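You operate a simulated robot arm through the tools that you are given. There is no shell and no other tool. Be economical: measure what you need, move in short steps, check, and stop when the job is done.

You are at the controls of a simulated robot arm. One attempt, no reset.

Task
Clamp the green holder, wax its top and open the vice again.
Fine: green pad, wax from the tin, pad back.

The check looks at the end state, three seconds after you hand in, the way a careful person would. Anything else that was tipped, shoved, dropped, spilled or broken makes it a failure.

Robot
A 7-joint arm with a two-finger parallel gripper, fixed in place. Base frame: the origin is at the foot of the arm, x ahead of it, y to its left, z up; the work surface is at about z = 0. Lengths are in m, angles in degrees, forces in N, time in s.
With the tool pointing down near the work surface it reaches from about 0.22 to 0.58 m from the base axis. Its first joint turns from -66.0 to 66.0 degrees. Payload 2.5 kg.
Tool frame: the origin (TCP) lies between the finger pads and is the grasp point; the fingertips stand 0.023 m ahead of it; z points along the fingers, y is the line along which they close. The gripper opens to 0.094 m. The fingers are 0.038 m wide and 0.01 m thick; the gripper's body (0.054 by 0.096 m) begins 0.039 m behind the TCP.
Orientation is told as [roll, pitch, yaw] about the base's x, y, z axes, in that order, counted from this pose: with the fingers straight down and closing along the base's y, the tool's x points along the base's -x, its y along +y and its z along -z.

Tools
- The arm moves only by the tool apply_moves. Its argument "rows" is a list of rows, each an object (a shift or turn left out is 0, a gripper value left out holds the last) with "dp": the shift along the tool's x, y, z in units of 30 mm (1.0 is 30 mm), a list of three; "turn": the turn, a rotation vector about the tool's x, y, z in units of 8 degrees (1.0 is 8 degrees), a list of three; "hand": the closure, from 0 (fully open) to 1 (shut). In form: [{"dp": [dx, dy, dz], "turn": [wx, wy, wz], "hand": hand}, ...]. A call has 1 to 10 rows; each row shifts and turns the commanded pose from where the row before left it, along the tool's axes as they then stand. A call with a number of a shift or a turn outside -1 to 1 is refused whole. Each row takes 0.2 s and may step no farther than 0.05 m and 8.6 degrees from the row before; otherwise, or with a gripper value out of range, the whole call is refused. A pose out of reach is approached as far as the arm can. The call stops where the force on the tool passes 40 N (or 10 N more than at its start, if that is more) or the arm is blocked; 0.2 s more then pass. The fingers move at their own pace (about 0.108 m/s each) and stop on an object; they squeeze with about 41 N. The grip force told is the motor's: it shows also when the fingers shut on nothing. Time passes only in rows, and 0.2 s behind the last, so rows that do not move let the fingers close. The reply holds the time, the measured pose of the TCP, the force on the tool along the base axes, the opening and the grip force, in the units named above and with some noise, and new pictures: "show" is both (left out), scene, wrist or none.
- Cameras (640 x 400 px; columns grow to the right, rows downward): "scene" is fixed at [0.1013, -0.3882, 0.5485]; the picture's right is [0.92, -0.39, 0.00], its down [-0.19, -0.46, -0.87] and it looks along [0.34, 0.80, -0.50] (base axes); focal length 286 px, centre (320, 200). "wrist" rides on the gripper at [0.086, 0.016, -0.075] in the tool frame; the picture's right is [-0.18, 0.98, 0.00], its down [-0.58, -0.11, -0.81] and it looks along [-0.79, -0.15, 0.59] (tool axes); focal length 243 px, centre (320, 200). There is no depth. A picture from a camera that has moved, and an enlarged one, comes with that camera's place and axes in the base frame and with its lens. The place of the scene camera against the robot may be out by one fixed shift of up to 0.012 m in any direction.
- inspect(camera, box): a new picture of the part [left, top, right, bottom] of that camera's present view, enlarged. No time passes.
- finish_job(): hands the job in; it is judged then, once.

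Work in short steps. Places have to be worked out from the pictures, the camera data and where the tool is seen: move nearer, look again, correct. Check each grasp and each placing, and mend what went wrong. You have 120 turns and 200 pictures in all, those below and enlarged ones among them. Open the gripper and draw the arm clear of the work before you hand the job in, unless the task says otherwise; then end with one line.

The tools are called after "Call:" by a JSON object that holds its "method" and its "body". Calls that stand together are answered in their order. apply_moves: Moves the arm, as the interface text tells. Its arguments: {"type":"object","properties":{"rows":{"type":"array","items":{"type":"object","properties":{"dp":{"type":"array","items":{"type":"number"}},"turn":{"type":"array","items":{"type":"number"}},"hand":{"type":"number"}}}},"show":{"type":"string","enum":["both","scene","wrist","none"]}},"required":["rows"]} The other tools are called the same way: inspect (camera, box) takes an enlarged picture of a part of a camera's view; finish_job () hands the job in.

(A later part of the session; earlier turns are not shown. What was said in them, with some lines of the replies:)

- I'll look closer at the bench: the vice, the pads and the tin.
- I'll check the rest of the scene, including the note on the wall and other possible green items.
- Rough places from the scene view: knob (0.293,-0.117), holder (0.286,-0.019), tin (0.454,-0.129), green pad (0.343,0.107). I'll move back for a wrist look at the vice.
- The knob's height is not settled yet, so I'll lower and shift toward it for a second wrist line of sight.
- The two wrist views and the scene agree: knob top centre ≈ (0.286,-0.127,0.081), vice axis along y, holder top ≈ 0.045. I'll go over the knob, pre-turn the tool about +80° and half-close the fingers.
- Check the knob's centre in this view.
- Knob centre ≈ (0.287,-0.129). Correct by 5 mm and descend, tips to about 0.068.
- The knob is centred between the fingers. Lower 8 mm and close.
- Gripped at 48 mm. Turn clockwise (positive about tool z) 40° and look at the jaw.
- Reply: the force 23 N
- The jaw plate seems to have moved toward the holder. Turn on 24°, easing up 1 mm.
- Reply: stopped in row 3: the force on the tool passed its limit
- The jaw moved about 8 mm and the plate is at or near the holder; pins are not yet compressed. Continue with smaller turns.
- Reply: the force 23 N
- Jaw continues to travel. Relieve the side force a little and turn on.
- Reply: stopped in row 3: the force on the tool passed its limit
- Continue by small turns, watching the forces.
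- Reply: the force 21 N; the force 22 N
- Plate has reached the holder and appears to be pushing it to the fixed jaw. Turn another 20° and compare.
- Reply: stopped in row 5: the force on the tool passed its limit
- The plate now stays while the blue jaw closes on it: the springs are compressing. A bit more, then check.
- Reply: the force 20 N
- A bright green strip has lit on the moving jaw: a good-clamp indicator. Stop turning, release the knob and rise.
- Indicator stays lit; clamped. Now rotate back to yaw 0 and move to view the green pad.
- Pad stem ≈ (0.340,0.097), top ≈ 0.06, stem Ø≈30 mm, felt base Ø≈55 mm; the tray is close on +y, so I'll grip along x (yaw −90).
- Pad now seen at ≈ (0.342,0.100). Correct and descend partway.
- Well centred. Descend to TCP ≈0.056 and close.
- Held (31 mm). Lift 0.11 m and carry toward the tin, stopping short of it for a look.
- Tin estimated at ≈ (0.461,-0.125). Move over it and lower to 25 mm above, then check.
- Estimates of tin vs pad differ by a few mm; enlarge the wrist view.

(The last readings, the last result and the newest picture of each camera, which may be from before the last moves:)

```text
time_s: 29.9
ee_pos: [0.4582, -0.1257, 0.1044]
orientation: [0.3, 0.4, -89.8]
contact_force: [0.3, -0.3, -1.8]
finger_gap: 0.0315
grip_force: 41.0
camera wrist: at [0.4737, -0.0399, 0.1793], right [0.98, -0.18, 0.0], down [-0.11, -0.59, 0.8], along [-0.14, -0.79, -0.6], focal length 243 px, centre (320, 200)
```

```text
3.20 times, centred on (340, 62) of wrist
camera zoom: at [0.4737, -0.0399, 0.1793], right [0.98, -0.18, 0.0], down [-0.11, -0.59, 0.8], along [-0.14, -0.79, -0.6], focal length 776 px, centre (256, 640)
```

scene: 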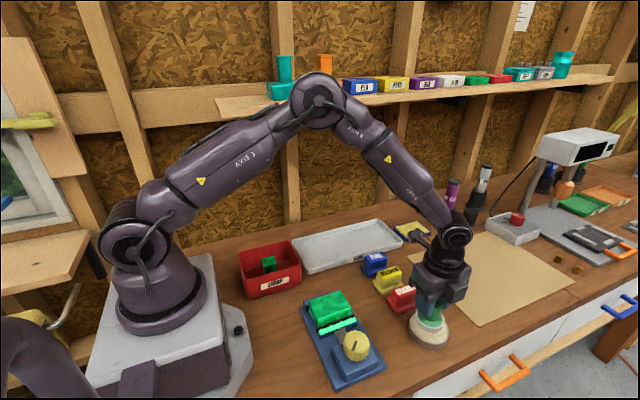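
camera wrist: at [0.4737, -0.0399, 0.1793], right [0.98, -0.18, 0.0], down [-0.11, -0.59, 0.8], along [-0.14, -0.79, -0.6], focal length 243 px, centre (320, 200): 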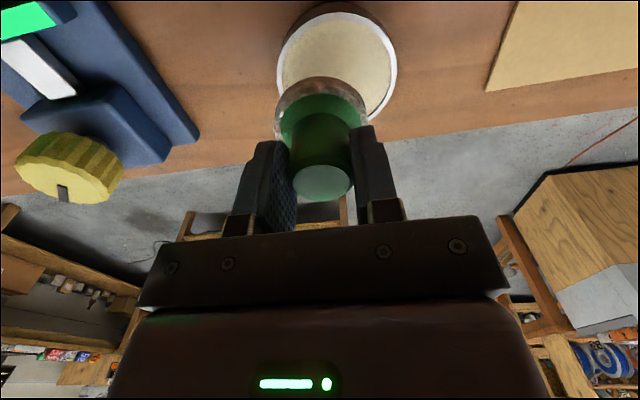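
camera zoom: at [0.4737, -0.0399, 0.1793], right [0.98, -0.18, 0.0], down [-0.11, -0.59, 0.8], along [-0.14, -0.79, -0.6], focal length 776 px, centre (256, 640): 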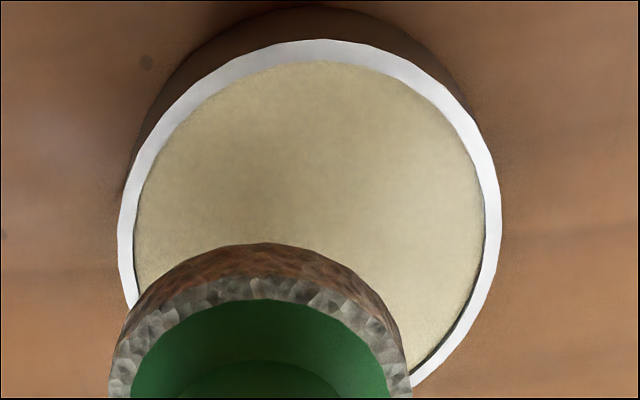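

Tin centre seems about 6 mm further +x/+y than the pad. Shift and lower to just above the rim, then look again.

Call:
{"method": "apply_moves", "body": {"rows": [{"dp": [0.2, 0.2, 0]}, {"dp": [0, 0, 0.53]}, {}], "show": "none"}}

Call:
{"method": "inspect", "body": {"camera": "wrist", "box": [240, 20, 440, 145]}}

Call:
{"method": "inspect", "body": {"camera": "scene", "box": [390, 270, 480, 360]}}

```text
time_s: 30.7
ee_pos: [0.4656, -0.1187, 0.0884]
orientation: [0.2, 0.3, -89.9]
contact_force: [-0.1, 0.3, -0.1]
finger_gap: 0.0316
grip_force: 40.5
```

```text
3.20 times, centred on (340, 82) of wrist
camera zoom: at [0.4803, -0.0324, 0.1642], right [0.98, -0.18, 0.0], down [-0.11, -0.59, 0.8], along [-0.14, -0.79, -0.6], focal length 776 px, centre (256, 576)
```

zoom: 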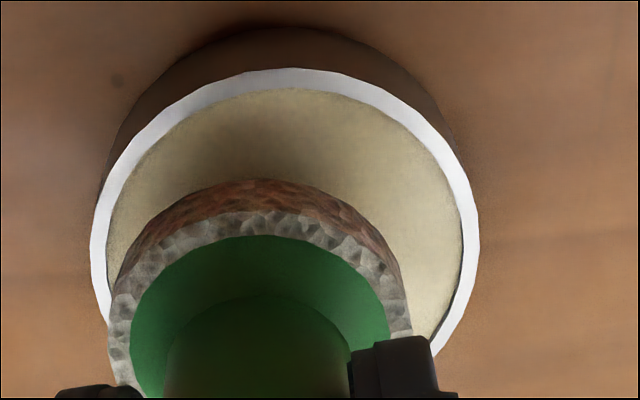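

```text
4.44 times, centred on (435, 315) of scene
camera zoom: at [0.1013, -0.3882, 0.5485], right [0.92, -0.39, 0.0], down [-0.19, -0.46, -0.87], along [0.34, 0.8, -0.5], focal length 1273 px, centre (-191, -311)
```

zoom: 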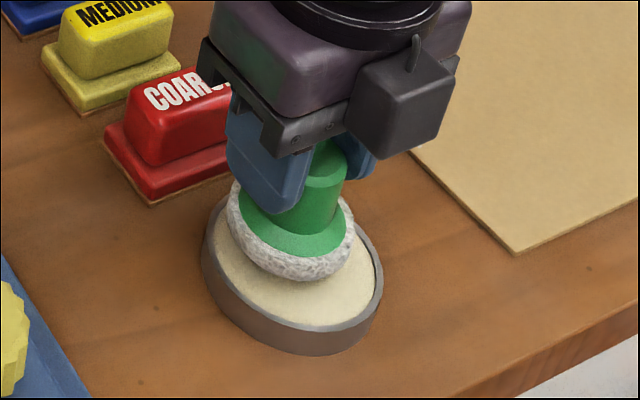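

Pad is inside the rim with margin in both views; shift +2 mm x and lower gently.

Call:
{"method": "apply_moves", "body": {"rows": [{"dp": [0, 0.07, 0.2]}, {"dp": [0, 0, 0.13]}, {}], "show": "none"}}

Call:
{"method": "inspect", "body": {"camera": "scene", "box": [390, 270, 480, 360]}}

Call:
{"method": "inspect", "body": {"camera": "wrist", "box": [240, 20, 440, 145]}}

```text
time_s: 31.5
ee_pos: [0.4671, -0.1185, 0.0808]
orientation: [0.3, 0.3, -89.8]
contact_force: [-0.6, -0.3, -1.2]
finger_gap: 0.0316
grip_force: 40.8
```

```text
4.44 times, centred on (435, 315) of scene
camera zoom: at [0.1013, -0.3882, 0.5485], right [0.92, -0.39, 0.0], down [-0.19, -0.46, -0.87], along [0.34, 0.8, -0.5], focal length 1273 px, centre (-191, -311)
```

zoom: 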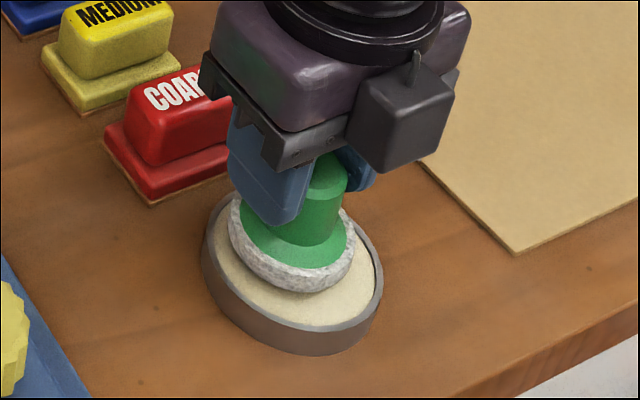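

```text
3.20 times, centred on (340, 82) of wrist
camera zoom: at [0.4821, -0.0331, 0.156], right [0.98, -0.18, 0.0], down [-0.11, -0.59, 0.8], along [-0.14, -0.79, -0.6], focal length 776 px, centre (256, 576)
```

zoom: 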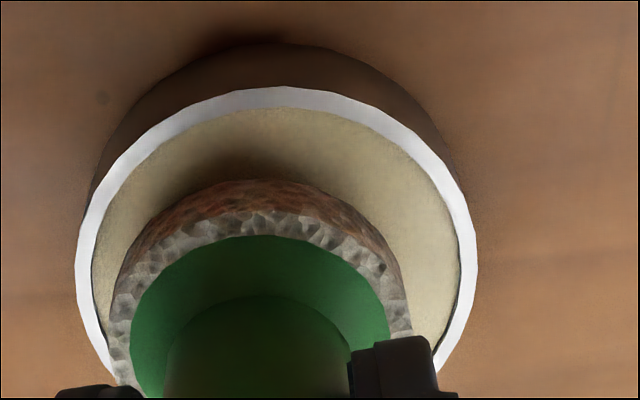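

Nicely inside. Lower in small steps until touching the wax.

Call:
{"method": "apply_moves", "body": {"rows": [{"dp": [0, 0, 0.08]}, {"dp": [0, 0, 0.08]}], "show": "none"}}

Call:
{"method": "apply_moves", "body": {"rows": [{"dp": [0, 0, 0.05]}, {"dp": [0, 0, 0.03]}], "show": "none"}}

```text
time_s: 32.1
ee_pos: [0.467, -0.1194, 0.0771]
orientation: [0.4, 0.3, -89.9]
contact_force: [-0.3, -0.2, -0.6]
finger_gap: 0.0316
grip_force: 40.8
```

```text
time_s: 32.7
ee_pos: [0.4676, -0.1193, 0.0749]
orientation: [0.3, 0.3, -89.9]
contact_force: [0.6, -1.2, -0.6]
finger_gap: 0.0315
grip_force: 41.7
```

Call:
{"method": "apply_moves", "body": {"rows": [{"dp": [0, 0, 0.05]}, {"dp": [0, 0, 0.05]}], "show": "none"}}

Call:
{"method": "inspect", "body": {"camera": "scene", "box": [390, 270, 480, 360]}}

```text
time_s: 33.3
ee_pos: [0.4663, -0.1191, 0.0731]
orientation: [0.4, 0.3, -90.0]
contact_force: [-11.8, 3.0, 29.7]
finger_gap: 0.0316
grip_force: 40.7
```

```text
4.44 times, centred on (435, 315) of scene
camera zoom: at [0.1012, -0.3882, 0.5486], right [0.92, -0.39, 0.0], down [-0.19, -0.46, -0.87], along [0.34, 0.8, -0.5], focal length 1273 px, centre (-191, -311)
```

zoom: 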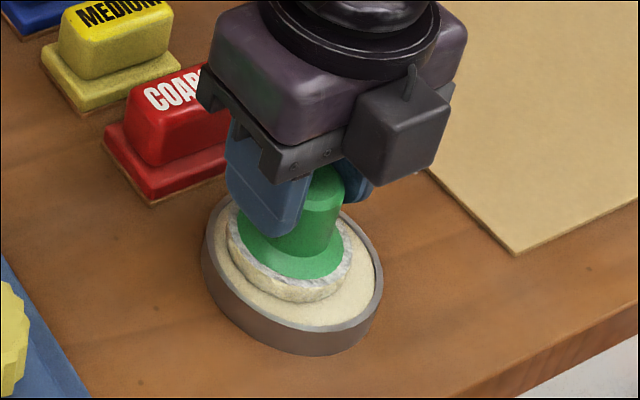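

The felt touched (30 N) and has turned cream: wax taken up. Lift straight up and look.

Call:
{"method": "apply_moves", "body": {"rows": [{"dp": [0, 0, -0.06]}, {"dp": [0, 0, -0.5]}, {"dp": [0, 0, -1]}, {"dp": [0, 0, -1]}, {"dp": [0, 0, -0.7]}, {}], "show": "both"}}

Call:
{"method": "inspect", "body": {"camera": "scene", "box": [390, 240, 480, 350]}}

```text
time_s: 34.7
ee_pos: [0.4661, -0.116, 0.1684]
orientation: [0.3, 0.3, -89.9]
contact_force: [0.3, -0.2, -0.2]
finger_gap: 0.0316
grip_force: 41.3
camera wrist: at [0.4813, -0.0312, 0.2437], right [0.98, -0.18, 0.0], down [-0.11, -0.59, 0.8], along [-0.14, -0.79, -0.6], focal length 243 px, centre (320, 200)
```

scene: 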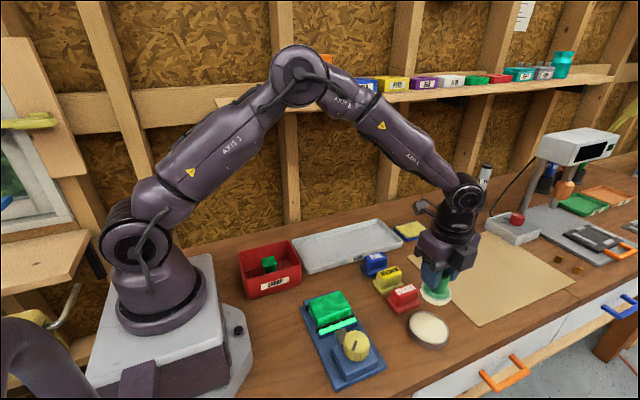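
wrist: 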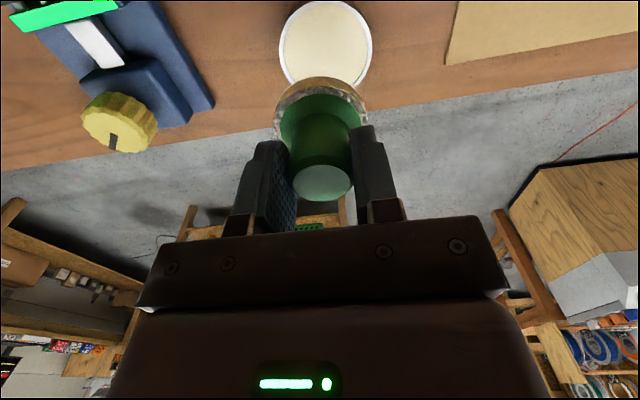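

```text
3.64 times, centred on (435, 295) of scene
camera zoom: at [0.1013, -0.3882, 0.5485], right [0.92, -0.39, 0.0], down [-0.19, -0.46, -0.87], along [0.34, 0.8, -0.5], focal length 1041 px, centre (-98, -146)
```

zoom: 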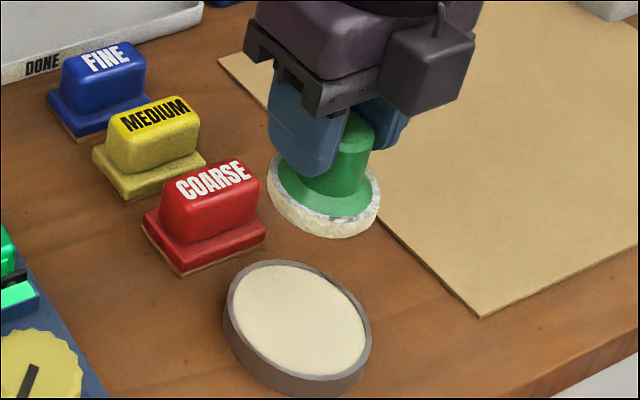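

Felt is visibly waxed. Holder top spans x≈0.252–0.328, y≈−0.04–0.017 (centre 0.290,−0.012); carry the pad above it.

Call:
{"method": "apply_moves", "body": {"rows": [{"dp": [0.495, -0.838, 0]}, {"dp": [0.495, -0.838, 0]}, {"dp": [0.495, -0.838, 0]}, {"dp": [0.495, -0.838, 0]}, {"dp": [0.495, -0.838, 0]}, {"dp": [0.495, -0.838, 0]}, {"dp": [0.495, -0.838, 0]}, {"dp": [0, 0, 0.9]}, {}], "show": "both"}}

Call:
{"method": "inspect", "body": {"camera": "scene", "box": [290, 250, 400, 380]}}

Call:
{"method": "inspect", "body": {"camera": "wrist", "box": [220, 0, 440, 138]}}

```text
time_s: 36.7
ee_pos: [0.2898, -0.0154, 0.1406]
orientation: [0.3, 0.2, -89.9]
contact_force: [0.5, -0.1, 0.0]
finger_gap: 0.0312
grip_force: 40.5
camera wrist: at [0.3048, 0.0714, 0.2166], right [0.98, -0.18, 0.0], down [-0.11, -0.59, 0.8], along [-0.14, -0.79, -0.6], focal length 243 px, centre (320, 200)
```

scene: 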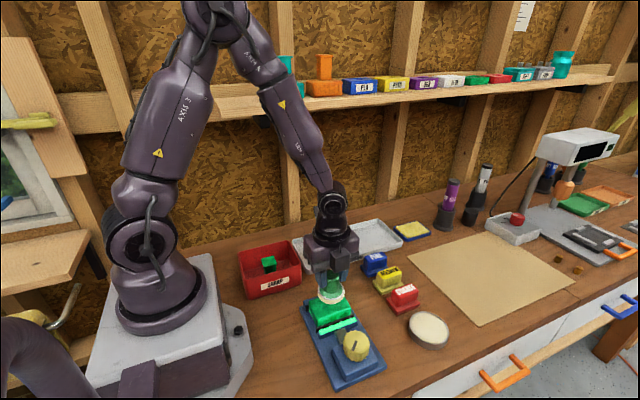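
wrist: 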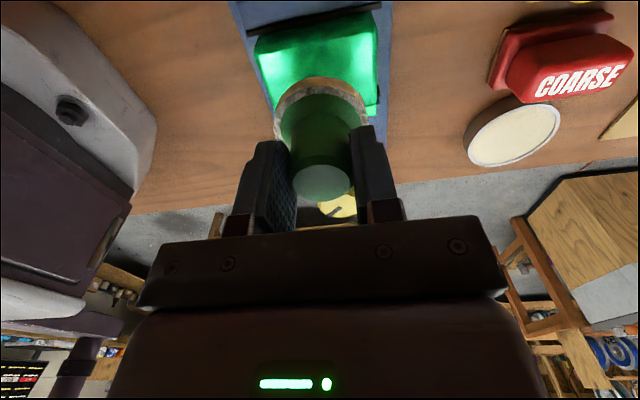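

```text
3.08 times, centred on (345, 315) of scene
camera zoom: at [0.1013, -0.3882, 0.5485], right [0.92, -0.39, 0.0], down [-0.19, -0.46, -0.87], along [0.34, 0.8, -0.5], focal length 881 px, centre (243, -154)
```

zoom: 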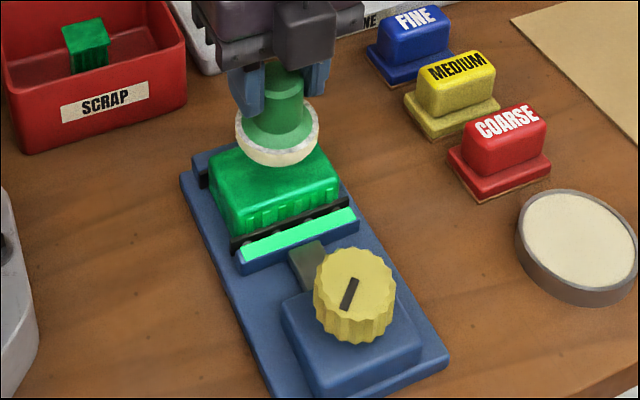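

```text
2.90 times, centred on (330, 69) of wrist
camera zoom: at [0.3048, 0.0714, 0.2166], right [0.98, -0.18, 0.0], down [-0.11, -0.59, 0.8], along [-0.14, -0.79, -0.6], focal length 703 px, centre (291, 580)
```

zoom: 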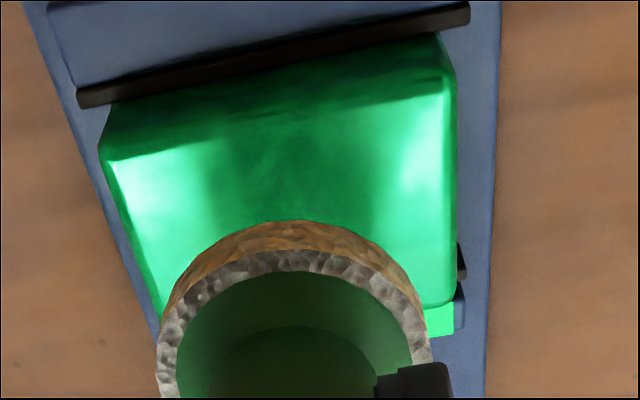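

Holder top centre in tool terms ≈ (0.290,-0.010), 76×51 mm, so the pad covers its width. Shift +5 mm y and lower to ~8 mm above it.

Call:
{"method": "apply_moves", "body": {"rows": [{"dp": [0.17, 0, 0.5]}, {"dp": [0, 0, 0.5]}, {}], "show": "none"}}

Call:
{"method": "inspect", "body": {"camera": "scene", "box": [290, 260, 380, 360]}}

Call:
{"method": "inspect", "body": {"camera": "wrist", "box": [220, 0, 440, 138]}}

```text
time_s: 37.5
ee_pos: [0.2888, -0.0088, 0.1128]
orientation: [0.2, 0.3, -89.8]
contact_force: [0.3, 0.5, 0.8]
finger_gap: 0.0316
grip_force: 40.5
```

```text
4.00 times, centred on (335, 310) of scene
camera zoom: at [0.1013, -0.3882, 0.5485], right [0.92, -0.39, 0.0], down [-0.19, -0.46, -0.87], along [0.34, 0.8, -0.5], focal length 1145 px, centre (260, -240)
```

zoom: 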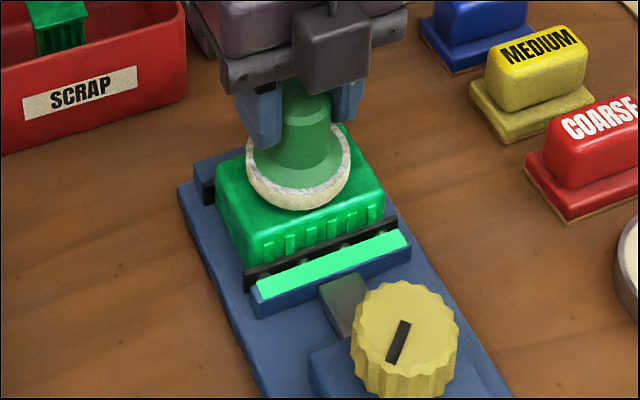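

```text
2.90 times, centred on (330, 69) of wrist
camera zoom: at [0.3039, 0.0762, 0.1866], right [0.98, -0.18, 0.0], down [-0.11, -0.59, 0.8], along [-0.14, -0.79, -0.6], focal length 703 px, centre (291, 580)
```

zoom: 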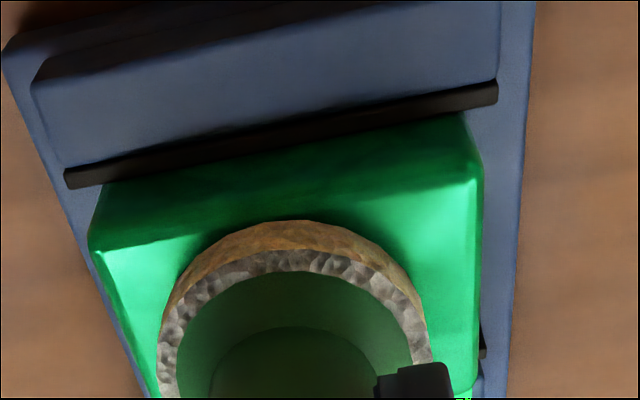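

Good alignment. Shift to the −x end (x≈0.277) and lower until contact.

Call:
{"method": "apply_moves", "body": {"rows": [{"dp": [0, -0.4, 0.1]}, {"dp": [0, 0, 0.13]}, {}], "show": "none"}}

Call:
{"method": "apply_moves", "body": {"rows": [{"dp": [0, 0, 0.05]}, {"dp": [0, 0, 0.05]}], "show": "none"}}

Call:
{"method": "inspect", "body": {"camera": "scene", "box": [290, 260, 380, 360]}}

```text
time_s: 38.2
ee_pos: [0.2795, -0.0098, 0.1074]
orientation: [0.6, 0.4, -89.9]
contact_force: [-3.3, -0.2, 11.8]
finger_gap: 0.0314
grip_force: 40.9
stopped in row 3: the force on the tool passed its limit (the readings are from after the stop); the commanded pose is now the measured one
```

```text
time_s: 38.6
ee_pos: [0.2787, -0.0108, 0.1063]
orientation: [0.5, 0.4, -90.0]
contact_force: [-2.8, 0.6, 12.5]
finger_gap: 0.0316
grip_force: 40.6
stopped in row 2: the force on the tool passed its limit (the readings are from after the stop); the commanded pose is now the measured one
```

```text
4.00 times, centred on (335, 310) of scene
camera zoom: at [0.1013, -0.3882, 0.5485], right [0.92, -0.39, 0.0], down [-0.19, -0.46, -0.87], along [0.34, 0.8, -0.5], focal length 1145 px, centre (260, -240)
```

zoom: 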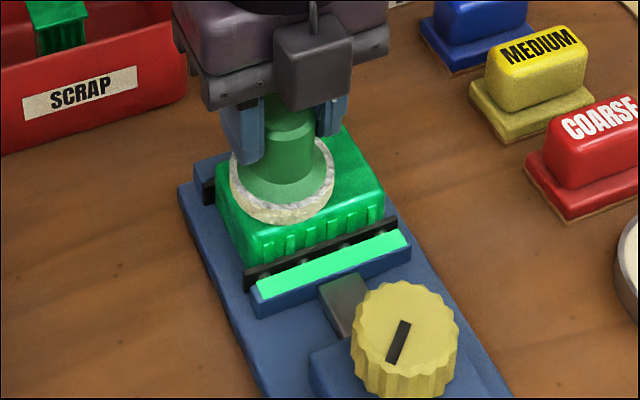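

Contact at TCP ≈0.107 (12 N). Wipe slowly along +x by 24 mm.

Call:
{"method": "apply_moves", "body": {"rows": [{"dp": [0, 0.13, 0]}, {"dp": [0, 0.13, 0]}, {"dp": [0, 0.13, 0]}, {"dp": [0, 0.13, 0]}, {"dp": [0, 0.13, 0]}, {"dp": [0, 0.13, 0]}, {}], "show": "none"}}

Call:
{"method": "inspect", "body": {"camera": "scene", "box": [290, 260, 380, 360]}}

```text
time_s: 40.2
ee_pos: [0.302, -0.0108, 0.1077]
orientation: [0.6, 0.5, -90.0]
contact_force: [0.1, 0.6, 0.2]
finger_gap: 0.0316
grip_force: 41.0
```

```text
4.00 times, centred on (335, 310) of scene
camera zoom: at [0.1013, -0.3882, 0.5485], right [0.92, -0.39, 0.0], down [-0.19, -0.46, -0.87], along [0.34, 0.8, -0.5], focal length 1145 px, centre (260, -240)
```

zoom: 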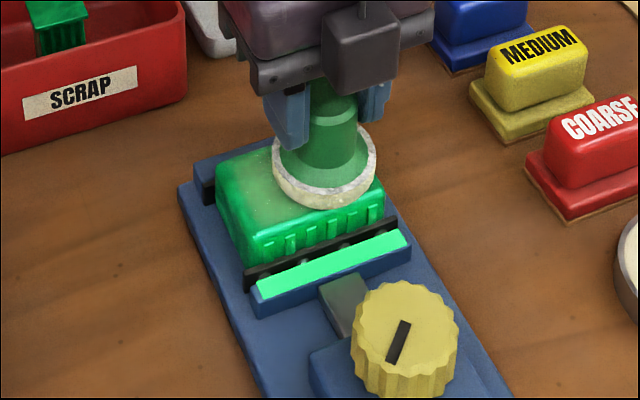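

Wax film appears on the left part but contact was lost on the way. Lower ~1 mm and check force.

Call:
{"method": "apply_moves", "body": {"rows": [{"dp": [0, 0, 0.03]}, {}], "show": "none"}}

```text
time_s: 40.8
ee_pos: [0.3029, -0.0117, 0.1055]
orientation: [0.4, 0.4, -90.1]
contact_force: [-2.4, 0.6, 15.0]
finger_gap: 0.0317
grip_force: 40.9
```

Contact at 15 N. Wipe back slowly toward −x, 12 mm at a time.

Call:
{"method": "apply_moves", "body": {"rows": [{"dp": [0, -0.1, 0]}, {"dp": [0, -0.1, 0]}, {"dp": [0, -0.1, 0]}, {"dp": [0, -0.1, 0]}], "show": "none"}}

Call:
{"method": "apply_moves", "body": {"rows": [{"dp": [0, -0.1, 0]}, {"dp": [0, -0.1, 0]}, {"dp": [0, -0.1, 0]}, {"dp": [0, -0.1, 0]}], "show": "none"}}

Call:
{"method": "inspect", "body": {"camera": "scene", "box": [290, 260, 380, 360]}}

```text
time_s: 41.8
ee_pos: [0.2912, -0.0107, 0.107]
orientation: [0.7, 0.3, -90.0]
contact_force: [8.0, -0.2, 20.9]
finger_gap: 0.0314
grip_force: 40.7
```

```text
time_s: 42.8
ee_pos: [0.2804, -0.0103, 0.1063]
orientation: [0.9, 0.3, -89.9]
contact_force: [13.3, 3.4, 35.1]
finger_gap: 0.0315
grip_force: 41.2
```

```text
4.00 times, centred on (335, 310) of scene
camera zoom: at [0.1012, -0.3882, 0.5485], right [0.92, -0.39, 0.0], down [-0.19, -0.46, -0.87], along [0.34, 0.8, -0.5], focal length 1145 px, centre (260, -240)
```

zoom: 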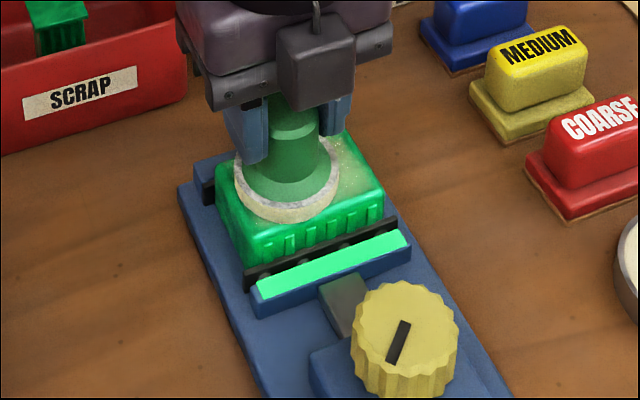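

Force has grown to 35 N; ease up 0.6 mm, then lift off to look at the film.

Call:
{"method": "apply_moves", "body": {"rows": [{"dp": [0, 0, -0.02]}, {"dp": [0, -0.1, 0]}, {"dp": [0, 0, -0.5]}, {"dp": [0.3, 0, -1]}, {"dp": [0.9, 0, 0]}, {"dp": [0.9, 0, 0]}, {}], "show": "both"}}

Call:
{"method": "inspect", "body": {"camera": "scene", "box": [290, 270, 380, 350]}}

Call:
{"method": "inspect", "body": {"camera": "wrist", "box": [220, 0, 440, 138]}}

```text
time_s: 44.4
ee_pos: [0.2752, 0.0521, 0.1537]
orientation: [0.4, 0.3, -90.0]
contact_force: [0.0, 0.5, 0.1]
finger_gap: 0.0314
grip_force: 40.9
camera wrist: at [0.2902, 0.1373, 0.2284], right [0.98, -0.18, 0.01], down [-0.12, -0.59, 0.8], along [-0.14, -0.79, -0.6], focal length 243 px, centre (320, 200)
```

scene: 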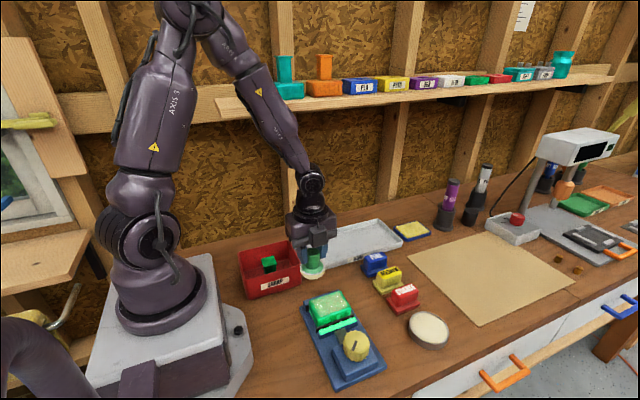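
wrist: 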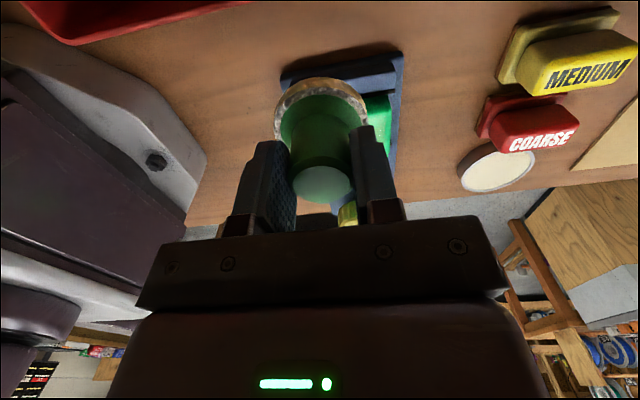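

```text
5.00 times, centred on (335, 310) of scene
camera zoom: at [0.1013, -0.3882, 0.5485], right [0.92, -0.39, 0.0], down [-0.19, -0.46, -0.87], along [0.34, 0.8, -0.5], focal length 1432 px, centre (245, -350)
```

zoom: 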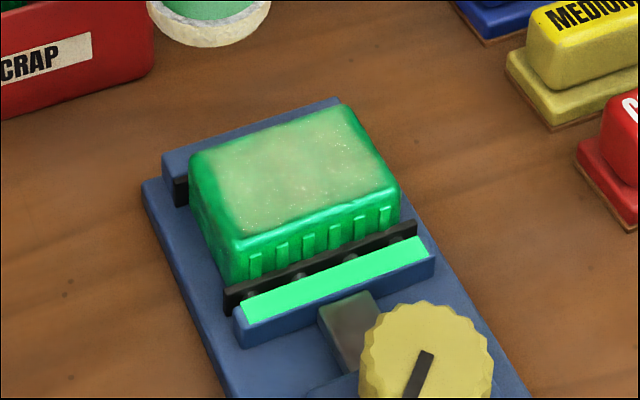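

```text
2.90 times, centred on (330, 69) of wrist
camera zoom: at [0.2902, 0.1373, 0.2284], right [0.98, -0.18, 0.01], down [-0.12, -0.59, 0.8], along [-0.14, -0.79, -0.6], focal length 703 px, centre (291, 580)
```

zoom: 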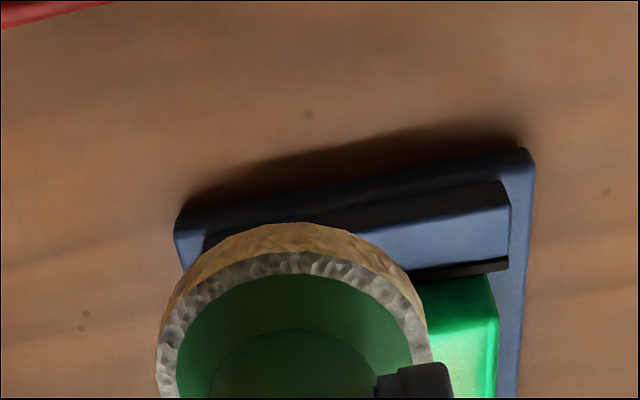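

Call:
{"method": "inspect", "body": {"camera": "scene", "box": [305, 283, 360, 330]}}

```text
8.51 times, centred on (332, 306) of scene
camera zoom: at [0.1013, -0.3882, 0.5485], right [0.92, -0.39, 0.0], down [-0.19, -0.46, -0.87], along [0.34, 0.8, -0.5], focal length 2437 px, centre (214, -706)
```

zoom: 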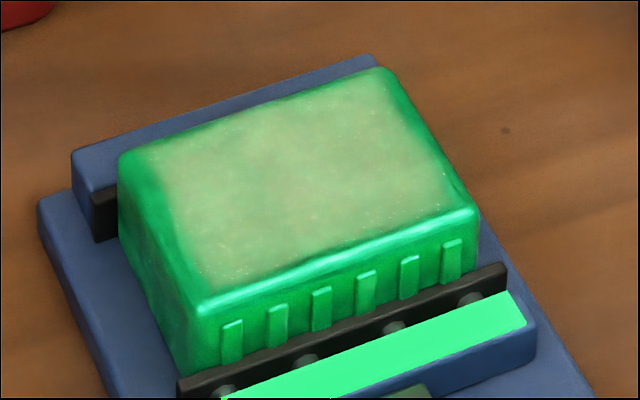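

Film covers most of the top; the −x edge strip is bare. One more light pass from further out (x≈0.268 to 0.310).

Call:
{"method": "apply_moves", "body": {"rows": [{"dp": [-1, -0.12, 0]}, {"dp": [-1.0, -0.12, 0]}, {"dp": [-0.05, 0, 0.6]}, {"dp": [0, 0, 0.7]}, {"dp": [0, 0, 0.17]}, {}], "show": "none"}}

Call:
{"method": "apply_moves", "body": {"rows": [{"dp": [0, 0, 0.06]}, {"dp": [0, 0, 0.02]}], "show": "none"}}

```text
time_s: 45.8
ee_pos: [0.2678, -0.0097, 0.108]
orientation: [0.6, 0.4, -90.0]
contact_force: [0.1, 0.0, 0.5]
finger_gap: 0.0315
grip_force: 41.4
```

```text
time_s: 46.6
ee_pos: [0.2682, -0.0088, 0.1043]
orientation: [0.6, 0.5, -89.9]
contact_force: [-3.1, -0.6, 14.0]
finger_gap: 0.0316
grip_force: 40.7
stopped in row 2: the force on the tool passed its limit (the readings are from after the stop); the commanded pose is now the measured one
```

Call:
{"method": "apply_moves", "body": {"rows": [{"dp": [-0.1, 0.1, 0]}, {"dp": [0.1, 0.1, 0]}, {"dp": [0.1, 0.1, 0]}, {"dp": [-0.1, 0.1, 0]}], "show": "none"}}

```text
time_s: 47.7
ee_pos: [0.2765, -0.008, 0.1056]
orientation: [0.3, 0.7, -90.0]
contact_force: [-3.4, 0.3, 10.8]
finger_gap: 0.0316
grip_force: 41.5
stopped in row 4: the force on the tool passed its limit (the readings are from after the stop); the commanded pose is now the measured one
```

Call:
{"method": "apply_moves", "body": {"rows": [{"dp": [0, 0.12, -0.005]}, {"dp": [0, 0.12, 0]}, {"dp": [0, 0.12, 0]}, {"dp": [0, 0.12, 0]}], "show": "none"}}

Call:
{"method": "apply_moves", "body": {"rows": [{"dp": [0, 0.12, 0.01]}, {"dp": [0, 0.12, 0]}, {"dp": [0, 0.12, 0]}, {"dp": [0, 0.12, 0]}, {"dp": [0, 0.12, 0]}], "show": "none"}}

```text
time_s: 48.5
ee_pos: [0.2873, -0.0079, 0.1064]
orientation: [0.2, 0.7, -90.0]
contact_force: [-5.0, -0.3, 13.8]
finger_gap: 0.0316
grip_force: 41.1
stopped in row 3: the force on the tool passed its limit (the readings are from after the stop); the commanded pose is now the measured one
```

```text
time_s: 49.6
ee_pos: [0.3004, -0.0078, 0.1062]
orientation: [0.2, 0.8, -90.1]
contact_force: [-3.3, -0.3, 12.3]
finger_gap: 0.0315
grip_force: 40.8
stopped in row 5: the force on the tool passed its limit (the readings are from after the stop); the commanded pose is now the measured one
```

Call:
{"method": "apply_moves", "body": {"rows": [{"dp": [0, 0.1, 0]}, {"dp": [0, 0.1, 0]}, {"dp": [-0.1, 0.05, 0]}], "show": "none"}}

Call:
{"method": "apply_moves", "body": {"rows": [{"dp": [0, 0, -0.5]}, {"dp": [0, 0, -1]}, {"dp": [1, -0.5, 0]}, {"dp": [1, 0, 0]}, {"dp": [0.3, 0, 0]}, {}], "show": "wrist"}}

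Call:
{"method": "inspect", "body": {"camera": "scene", "box": [305, 283, 360, 330]}}

```text
time_s: 50.4
ee_pos: [0.31, -0.0107, 0.1052]
orientation: [0.1, 0.8, -90.1]
contact_force: [1.0, -0.5, -0.5]
finger_gap: 0.0315
grip_force: 40.8
```

```text
time_s: 51.8
ee_pos: [0.2971, 0.0618, 0.1516]
orientation: [0.1, 0.9, -90.0]
contact_force: [-0.4, -0.7, 0.2]
finger_gap: 0.0314
grip_force: 40.6
camera wrist: at [0.3124, 0.1451, 0.2269], right [0.98, -0.18, 0.0], down [-0.11, -0.59, 0.8], along [-0.15, -0.78, -0.6], focal length 243 px, centre (320, 200)
```

wrist: 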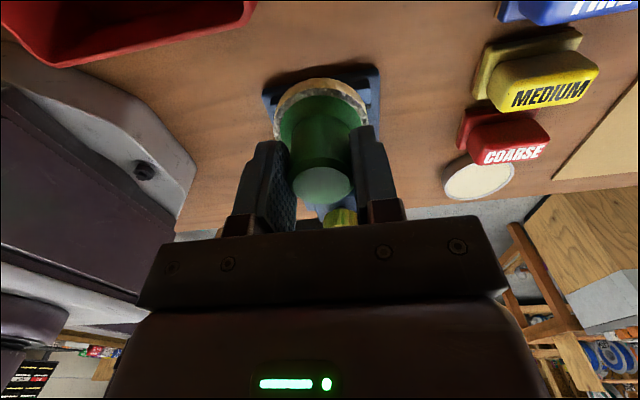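

```text
8.51 times, centred on (332, 306) of scene
camera zoom: at [0.1013, -0.3882, 0.5485], right [0.92, -0.39, 0.0], down [-0.19, -0.46, -0.87], along [0.34, 0.8, -0.5], focal length 2437 px, centre (214, -706)
```

zoom: 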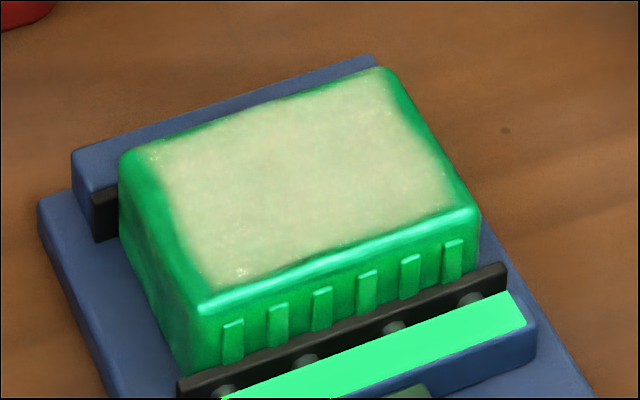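

The film is now even and complete. Carry the pad back over its original spot (0.345,0.099), correcting the small tilt.

Call:
{"method": "apply_moves", "body": {"rows": [{"dp": [0.62, 0.8, 0], "turn": [-0.1, 0, 0]}, {"dp": [0.62, 0.8, 0]}, {"dp": [0, 0, 0.9]}, {"dp": [0, 0, 0.9]}, {"dp": [0, 0, 0.9]}, {}], "show": "both"}}

```text
time_s: 53.2
ee_pos: [0.3435, 0.0967, 0.0697]
orientation: [0.9, 0.8, -90.1]
contact_force: [0.0, -0.9, -1.2]
finger_gap: 0.0312
grip_force: 41.2
camera wrist: at [0.3585, 0.1818, 0.1456], right [0.98, -0.19, 0.01], down [-0.12, -0.59, 0.8], along [-0.14, -0.78, -0.6], focal length 243 px, centre (320, 200)
```

scene: 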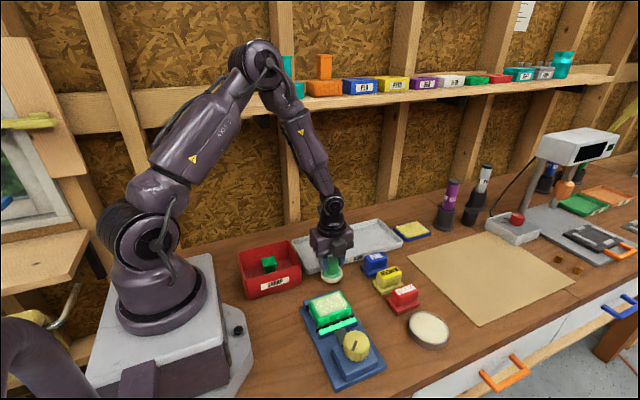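
wrist: 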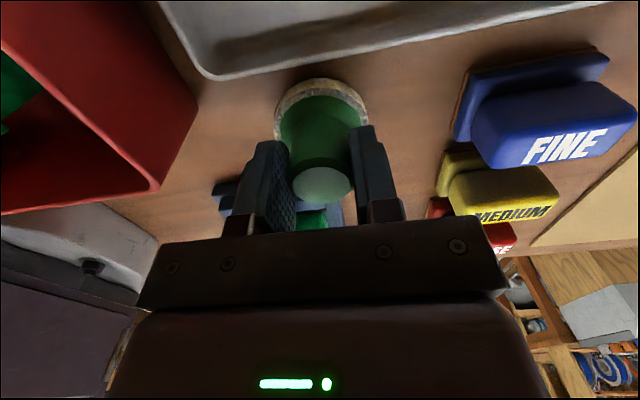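

The turn went onto the wrong axis; fix both small tilts, correct 2 mm, and lower.

Call:
{"method": "apply_moves", "body": {"rows": [{"dp": [0.07, 0.04, 0.05], "turn": [0.1, -0.07, 0]}, {"dp": [0, 0, 0.2]}, {"dp": [0, 0, 0.1]}, {}], "show": "none"}}

```text
time_s: 54.2
ee_pos: [0.3458, 0.0984, 0.0593]
orientation: [0.2, 0.2, -89.9]
contact_force: [0.0, 0.7, -1.1]
finger_gap: 0.0312
grip_force: 41.2
```

Call:
{"method": "apply_moves", "body": {"rows": [{"dp": [0, 0, 0.04]}, {"dp": [0, 0, 0.03]}], "show": "none"}}

```text
time_s: 54.8
ee_pos: [0.3451, 0.1, 0.0581]
orientation: [0.1, 0.2, -90.1]
contact_force: [-0.3, 0.7, -0.6]
finger_gap: 0.0313
grip_force: 41.1
```

Call:
{"method": "apply_moves", "body": {"rows": [{"dp": [0, 0, 0.04]}, {}], "show": "none"}}

```text
time_s: 55.4
ee_pos: [0.3453, 0.0979, 0.0565]
orientation: [0.2, 0.4, -90.1]
contact_force: [-1.2, -0.7, -1.5]
finger_gap: 0.0313
grip_force: 41.0
```

Call:
{"method": "apply_moves", "body": {"rows": [{"dp": [0, 0, 0.03]}, {}], "show": "none"}}

Call:
{"method": "inspect", "body": {"camera": "scene", "box": [290, 225, 380, 310]}}

```text
time_s: 56.0
ee_pos: [0.3463, 0.0998, 0.0557]
orientation: [0.1, 0.3, -89.9]
contact_force: [-0.7, 0.2, -0.6]
finger_gap: 0.0315
grip_force: 41.1
```

```text
4.71 times, centred on (335, 268) of scene
camera zoom: at [0.1013, -0.3882, 0.5485], right [0.92, -0.39, 0.0], down [-0.19, -0.46, -0.87], along [0.34, 0.8, -0.5], focal length 1348 px, centre (249, -118)
```

zoom: 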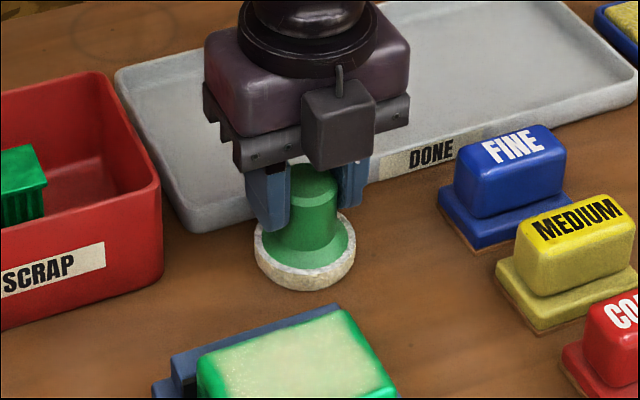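

Nearly down; lower a further 1 mm at a time until a force shows.

Call:
{"method": "apply_moves", "body": {"rows": [{"dp": [0, 0, 0.03]}, {}], "show": "none"}}

```text
time_s: 56.6
ee_pos: [0.3453, 0.0981, 0.0554]
orientation: [0.1, 0.1, -90.1]
contact_force: [-6.1, -5.3, 19.2]
finger_gap: 0.0313
grip_force: 41.2
```

Contact with the bench. Release and rise.

Call:
{"method": "apply_moves", "body": {"rows": [{"dp": [0, 0, -0.02]}, {"hand": 0.25}, {}, {"dp": [0, 0, -0.6]}, {"dp": [0, 0, -1]}, {"dp": [0, 0, -1]}, {"dp": [0, 0, -1]}, {"dp": [0, 0, -1]}, {}], "show": "both"}}

```text
time_s: 58.6
ee_pos: [0.3458, 0.0991, 0.1918]
orientation: [0.2, 0.3, -90.0]
contact_force: [-1.0, -1.5, 0.4]
finger_gap: 0.0704
grip_force: 0.1
camera wrist: at [0.3615, 0.1849, 0.268], right [0.98, -0.18, 0.0], down [-0.11, -0.58, 0.8], along [-0.15, -0.79, -0.59], focal length 243 px, centre (320, 200)
```

scene: 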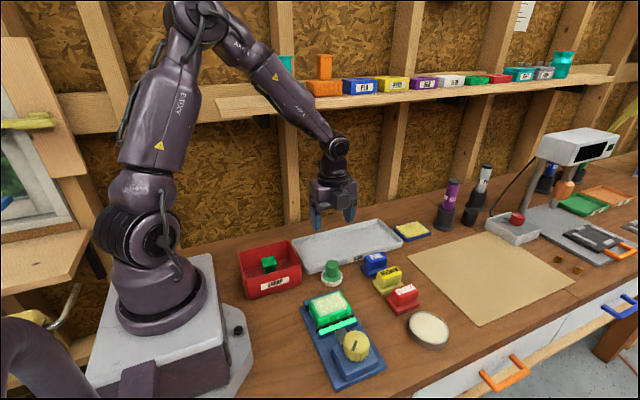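
wrist: 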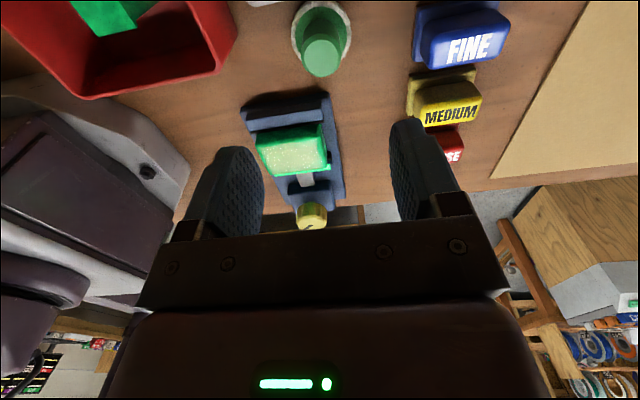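

Pad stands on its spot. Move over the knob at the same yaw as before (−74.6°).

Call:
{"method": "apply_moves", "body": {"rows": [{"dp": [-0.944, -0.239, 0]}, {"dp": [-0.944, -0.239, 0]}, {"dp": [-0.944, -0.239, 0]}, {"dp": [-0.944, -0.239, 0]}, {"dp": [-0.944, -0.239, 0]}, {"dp": [-0.944, -0.239, 0]}, {"dp": [-0.944, -0.239, 0]}, {"dp": [-0.944, -0.239, 0]}, {"turn": [0, 0, -1]}, {"turn": [0, 0, -0.92]}], "show": "wrist"}}

Call:
{"method": "inspect", "body": {"camera": "wrist", "box": [220, 0, 440, 138]}}

```text
time_s: 60.8
ee_pos: [0.2866, -0.1286, 0.1929]
orientation: [0.1, 0.3, -74.5]
contact_force: [0.1, -0.1, 0.2]
finger_gap: 0.0704
grip_force: 0.0
camera wrist: at [0.2794, -0.0412, 0.2683], right [1.0, 0.08, 0.0], down [0.05, -0.59, 0.8], along [0.07, -0.8, -0.59], focal length 243 px, centre (320, 200)
```

wrist: 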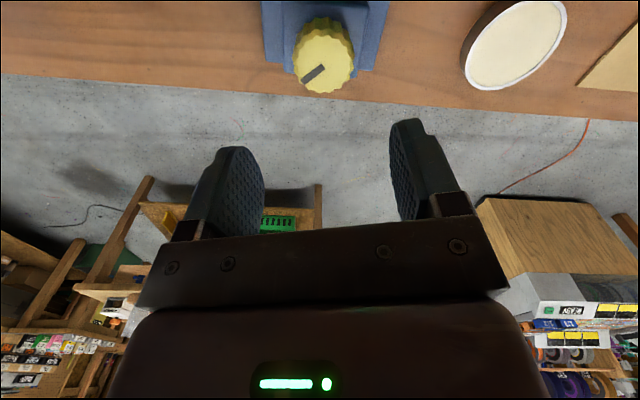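

```text
2.90 times, centred on (330, 69) of wrist
camera zoom: at [0.2794, -0.0412, 0.2683], right [1.0, 0.08, 0.0], down [0.05, -0.59, 0.8], along [0.07, -0.8, -0.59], focal length 703 px, centre (291, 580)
```

zoom: 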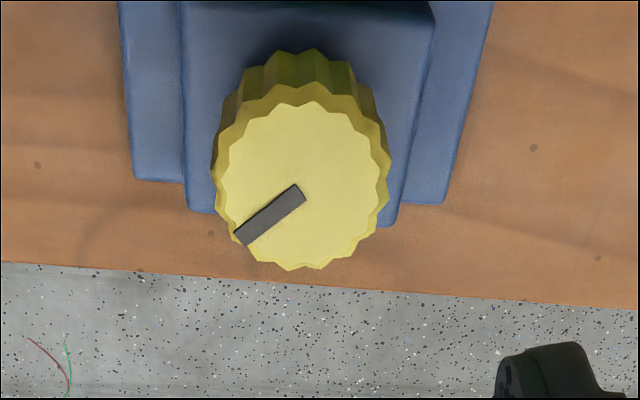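

Aligned to within 2 mm. Descend onto the knob and grip.

Call:
{"method": "apply_moves", "body": {"rows": [{"dp": [0.03, 0.077, 1]}, {"dp": [0, 0, 1]}, {"dp": [0, 0, 1]}, {"dp": [0, 0, 0.45]}, {"dp": [0, 0, 0.2]}, {"hand": 1}, {}, {}], "show": "wrist"}}

```text
time_s: 62.6
ee_pos: [0.2897, -0.1264, 0.0825]
orientation: [0.1, 0.1, -74.7]
contact_force: [-0.3, -0.8, -2.3]
finger_gap: 0.0477
grip_force: 44.9
camera wrist: at [0.2821, -0.0394, 0.1574], right [1.0, 0.08, 0.0], down [0.05, -0.59, 0.8], along [0.07, -0.8, -0.59], focal length 243 px, centre (320, 200)
```

wrist: 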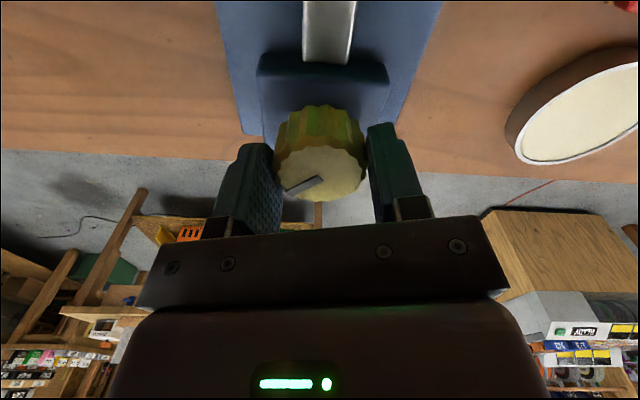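

Gripped as before with little side force. Turn counter-clockwise to open.

Call:
{"method": "apply_moves", "body": {"rows": [{"turn": [0, 0, -0.7]}, {"turn": [0, 0, -0.7]}, {"turn": [0, 0, -0.7]}, {"turn": [0, 0, -0.7]}, {"turn": [0, 0, -0.7]}, {"turn": [0, 0, -0.7]}], "show": "none"}}

Call:
{"method": "apply_moves", "body": {"rows": [{"turn": [0, 0, -0.7]}, {"turn": [0, 0, -0.7]}, {"turn": [0, 0, -0.7]}, {"turn": [0, 0, -0.7]}, {"turn": [0, 0, -0.7]}, {"turn": [0, 0, -0.7]}], "show": "none"}}

Call:
{"method": "inspect", "body": {"camera": "scene", "box": [290, 270, 400, 390]}}

```text
time_s: 63.5
ee_pos: [0.289, -0.1266, 0.0815]
orientation: [0.1, 0.2, -56.3]
contact_force: [2.8, -1.9, -4.4]
finger_gap: 0.0477
grip_force: 44.6
stopped in row 4: the force on the tool passed its limit (the readings are from after the stop); the commanded pose is now the measured one
```

```text
time_s: 64.9
ee_pos: [0.2894, -0.1271, 0.0824]
orientation: [0.3, 0.2, -22.7]
contact_force: [1.5, 1.8, -2.0]
finger_gap: 0.0476
grip_force: 45.4
```

```text
3.33 times, centred on (345, 330) of scene
camera zoom: at [0.1013, -0.3882, 0.5485], right [0.92, -0.39, 0.0], down [-0.19, -0.46, -0.87], along [0.34, 0.8, -0.5], focal length 954 px, centre (237, -233)
```

zoom: 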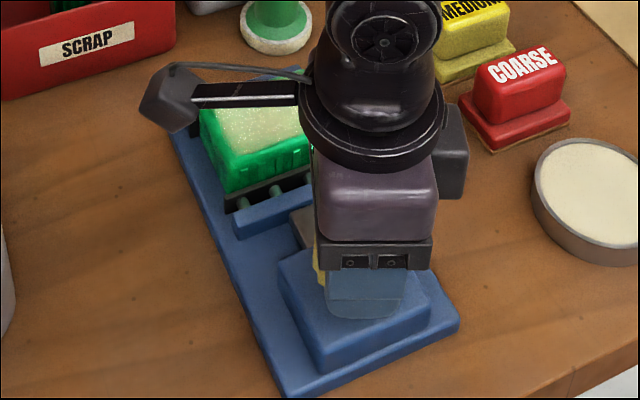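

Indicator is off and the springs relaxed; keep opening to the original knob position (~+64°).

Call:
{"method": "apply_moves", "body": {"rows": [{"turn": [0, 0, -0.7]}, {"turn": [0, 0, -0.7]}, {"turn": [0, 0, -0.7]}, {"turn": [0, 0, -0.7]}, {"turn": [0, 0, -0.7]}, {"turn": [0, 0, -0.7]}, {"turn": [0, 0, -0.7]}, {"turn": [0, 0, -0.7]}], "show": "none"}}

Call:
{"method": "apply_moves", "body": {"rows": [{"turn": [0, 0, -0.7]}, {"turn": [0, 0, -0.7]}, {"turn": [0, 0, -0.7]}, {"turn": [0, 0, -0.7]}, {"turn": [0, 0, -0.7]}, {"turn": [0, 0, -0.7]}], "show": "wrist"}}

```text
time_s: 66.3
ee_pos: [0.2896, -0.1274, 0.0819]
orientation: [0.3, -0.1, 9.3]
contact_force: [0.8, -0.9, -3.2]
finger_gap: 0.0477
grip_force: 44.4
stopped in row 6: the force on the tool passed its limit (the readings are from after the stop); the commanded pose is now the measured one
```

```text
time_s: 67.7
ee_pos: [0.2891, -0.1285, 0.082]
orientation: [0.0, -0.2, 42.8]
contact_force: [8.5, -3.3, -16.4]
finger_gap: 0.0477
grip_force: 45.8
camera wrist: at [0.2142, -0.1756, 0.1571], right [-0.53, 0.85, 0.0], down [0.5, 0.31, 0.81], along [0.68, 0.43, -0.59], focal length 243 px, centre (320, 200)
```

wrist: 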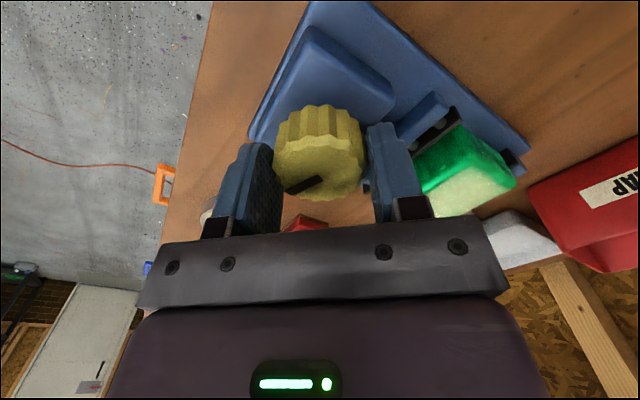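

Call:
{"method": "apply_moves", "body": {"rows": [{"dp": [0, 0, 0.015], "turn": [0, 0, -0.7]}, {"turn": [0, 0, -0.7]}, {"turn": [0, 0, -0.7]}, {"turn": [0, 0, -0.5]}], "show": "none"}}

Call:
{"method": "inspect", "body": {"camera": "scene", "box": [290, 270, 400, 390]}}

```text
time_s: 68.7
ee_pos: [0.2884, -0.1284, 0.0821]
orientation: [0.0, -0.2, 63.8]
contact_force: [12.3, -8.7, -4.0]
finger_gap: 0.0479
grip_force: 45.6
```

```text
3.33 times, centred on (345, 330) of scene
camera zoom: at [0.1013, -0.3882, 0.5485], right [0.92, -0.39, 0.0], down [-0.19, -0.46, -0.87], along [0.34, 0.8, -0.5], focal length 954 px, centre (237, -233)
```

zoom: 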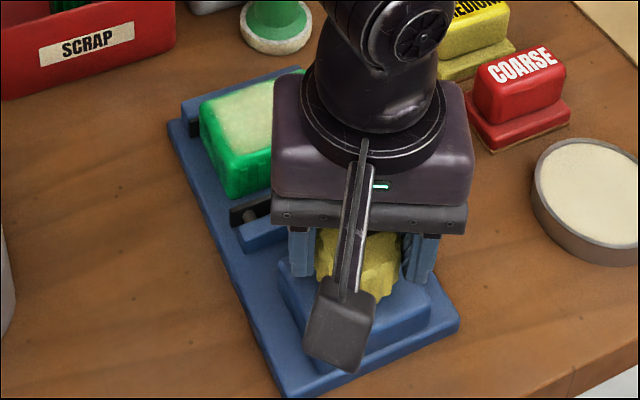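

The jaw is clear of the holder again. Release the knob and rise clear.

Call:
{"method": "apply_moves", "body": {"rows": [{"hand": 0.25}, {}, {"dp": [0, 0, -1]}, {"dp": [0, 0, -1]}, {"dp": [0, 0, -1]}, {"dp": [0, 0, -1]}, {"dp": [0, 0, -1]}, {"dp": [0, 0, -1], "hand": 0}, {"dp": [0.5, -1, 0]}, {}], "show": "both"}}

Call:
{"method": "inspect", "body": {"camera": "scene", "box": [220, 220, 460, 390]}}

Call:
{"method": "inspect", "body": {"camera": "scene", "box": [290, 270, 400, 390]}}

```text
time_s: 70.9
ee_pos: [0.3122, -0.1542, 0.2632]
orientation: [0.1, -0.2, 63.7]
contact_force: [0.2, -1.1, -0.6]
finger_gap: 0.0942
grip_force: 0.1
camera wrist: at [0.2591, -0.2252, 0.3373], right [-0.8, 0.6, 0.0], down [0.35, 0.47, 0.81], along [0.48, 0.65, -0.59], focal length 243 px, centre (320, 200)
```

scene: 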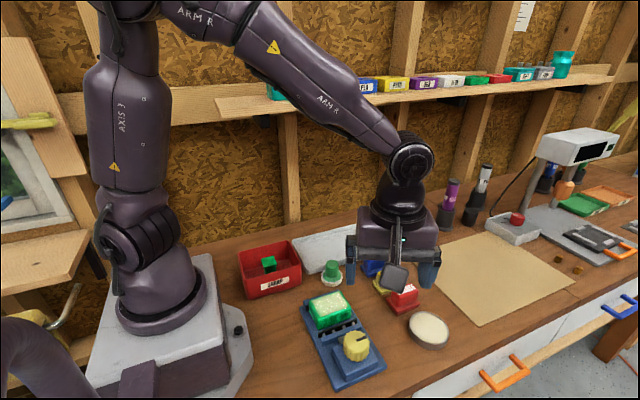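
wrist: 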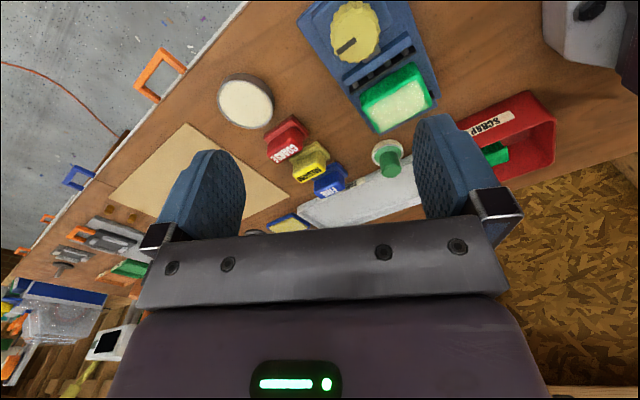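

```text
2.35 times, centred on (340, 305) of scene
camera zoom: at [0.1013, -0.3882, 0.5485], right [0.92, -0.39, 0.0], down [-0.19, -0.46, -0.87], along [0.34, 0.8, -0.5], focal length 674 px, centre (273, -47)
```

zoom: 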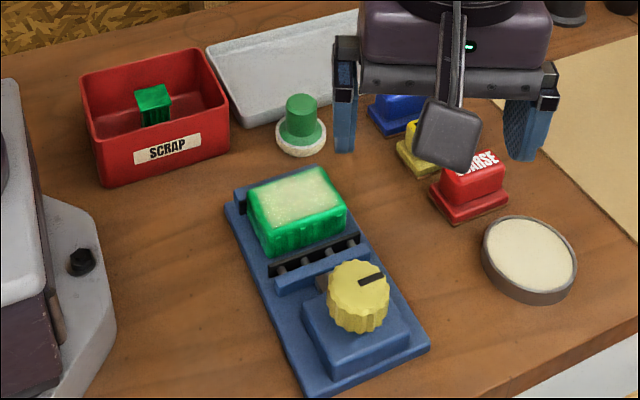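

```text
3.33 times, centred on (345, 330) of scene
camera zoom: at [0.1013, -0.3882, 0.5485], right [0.92, -0.39, 0.0], down [-0.19, -0.46, -0.87], along [0.34, 0.8, -0.5], focal length 954 px, centre (237, -233)
```

zoom: 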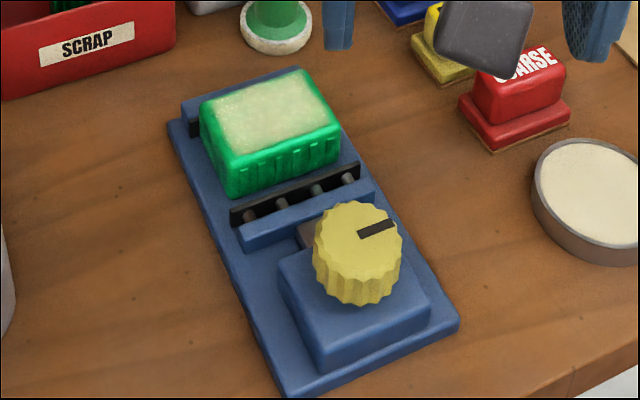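

Vice is open with the knob at its starting mark, the holder's top is waxed, the pad is on its spot, nothing else moved and the arm is clear. Handing in.

Call:
{"method": "finish_job", "body": {}}

```text
The job is handed in.
```

I clamped the green holder, waxed its top with the green pad using wax from the tin, put the pad back and opened the vice again; the job is handed in, but no verdict has come back.
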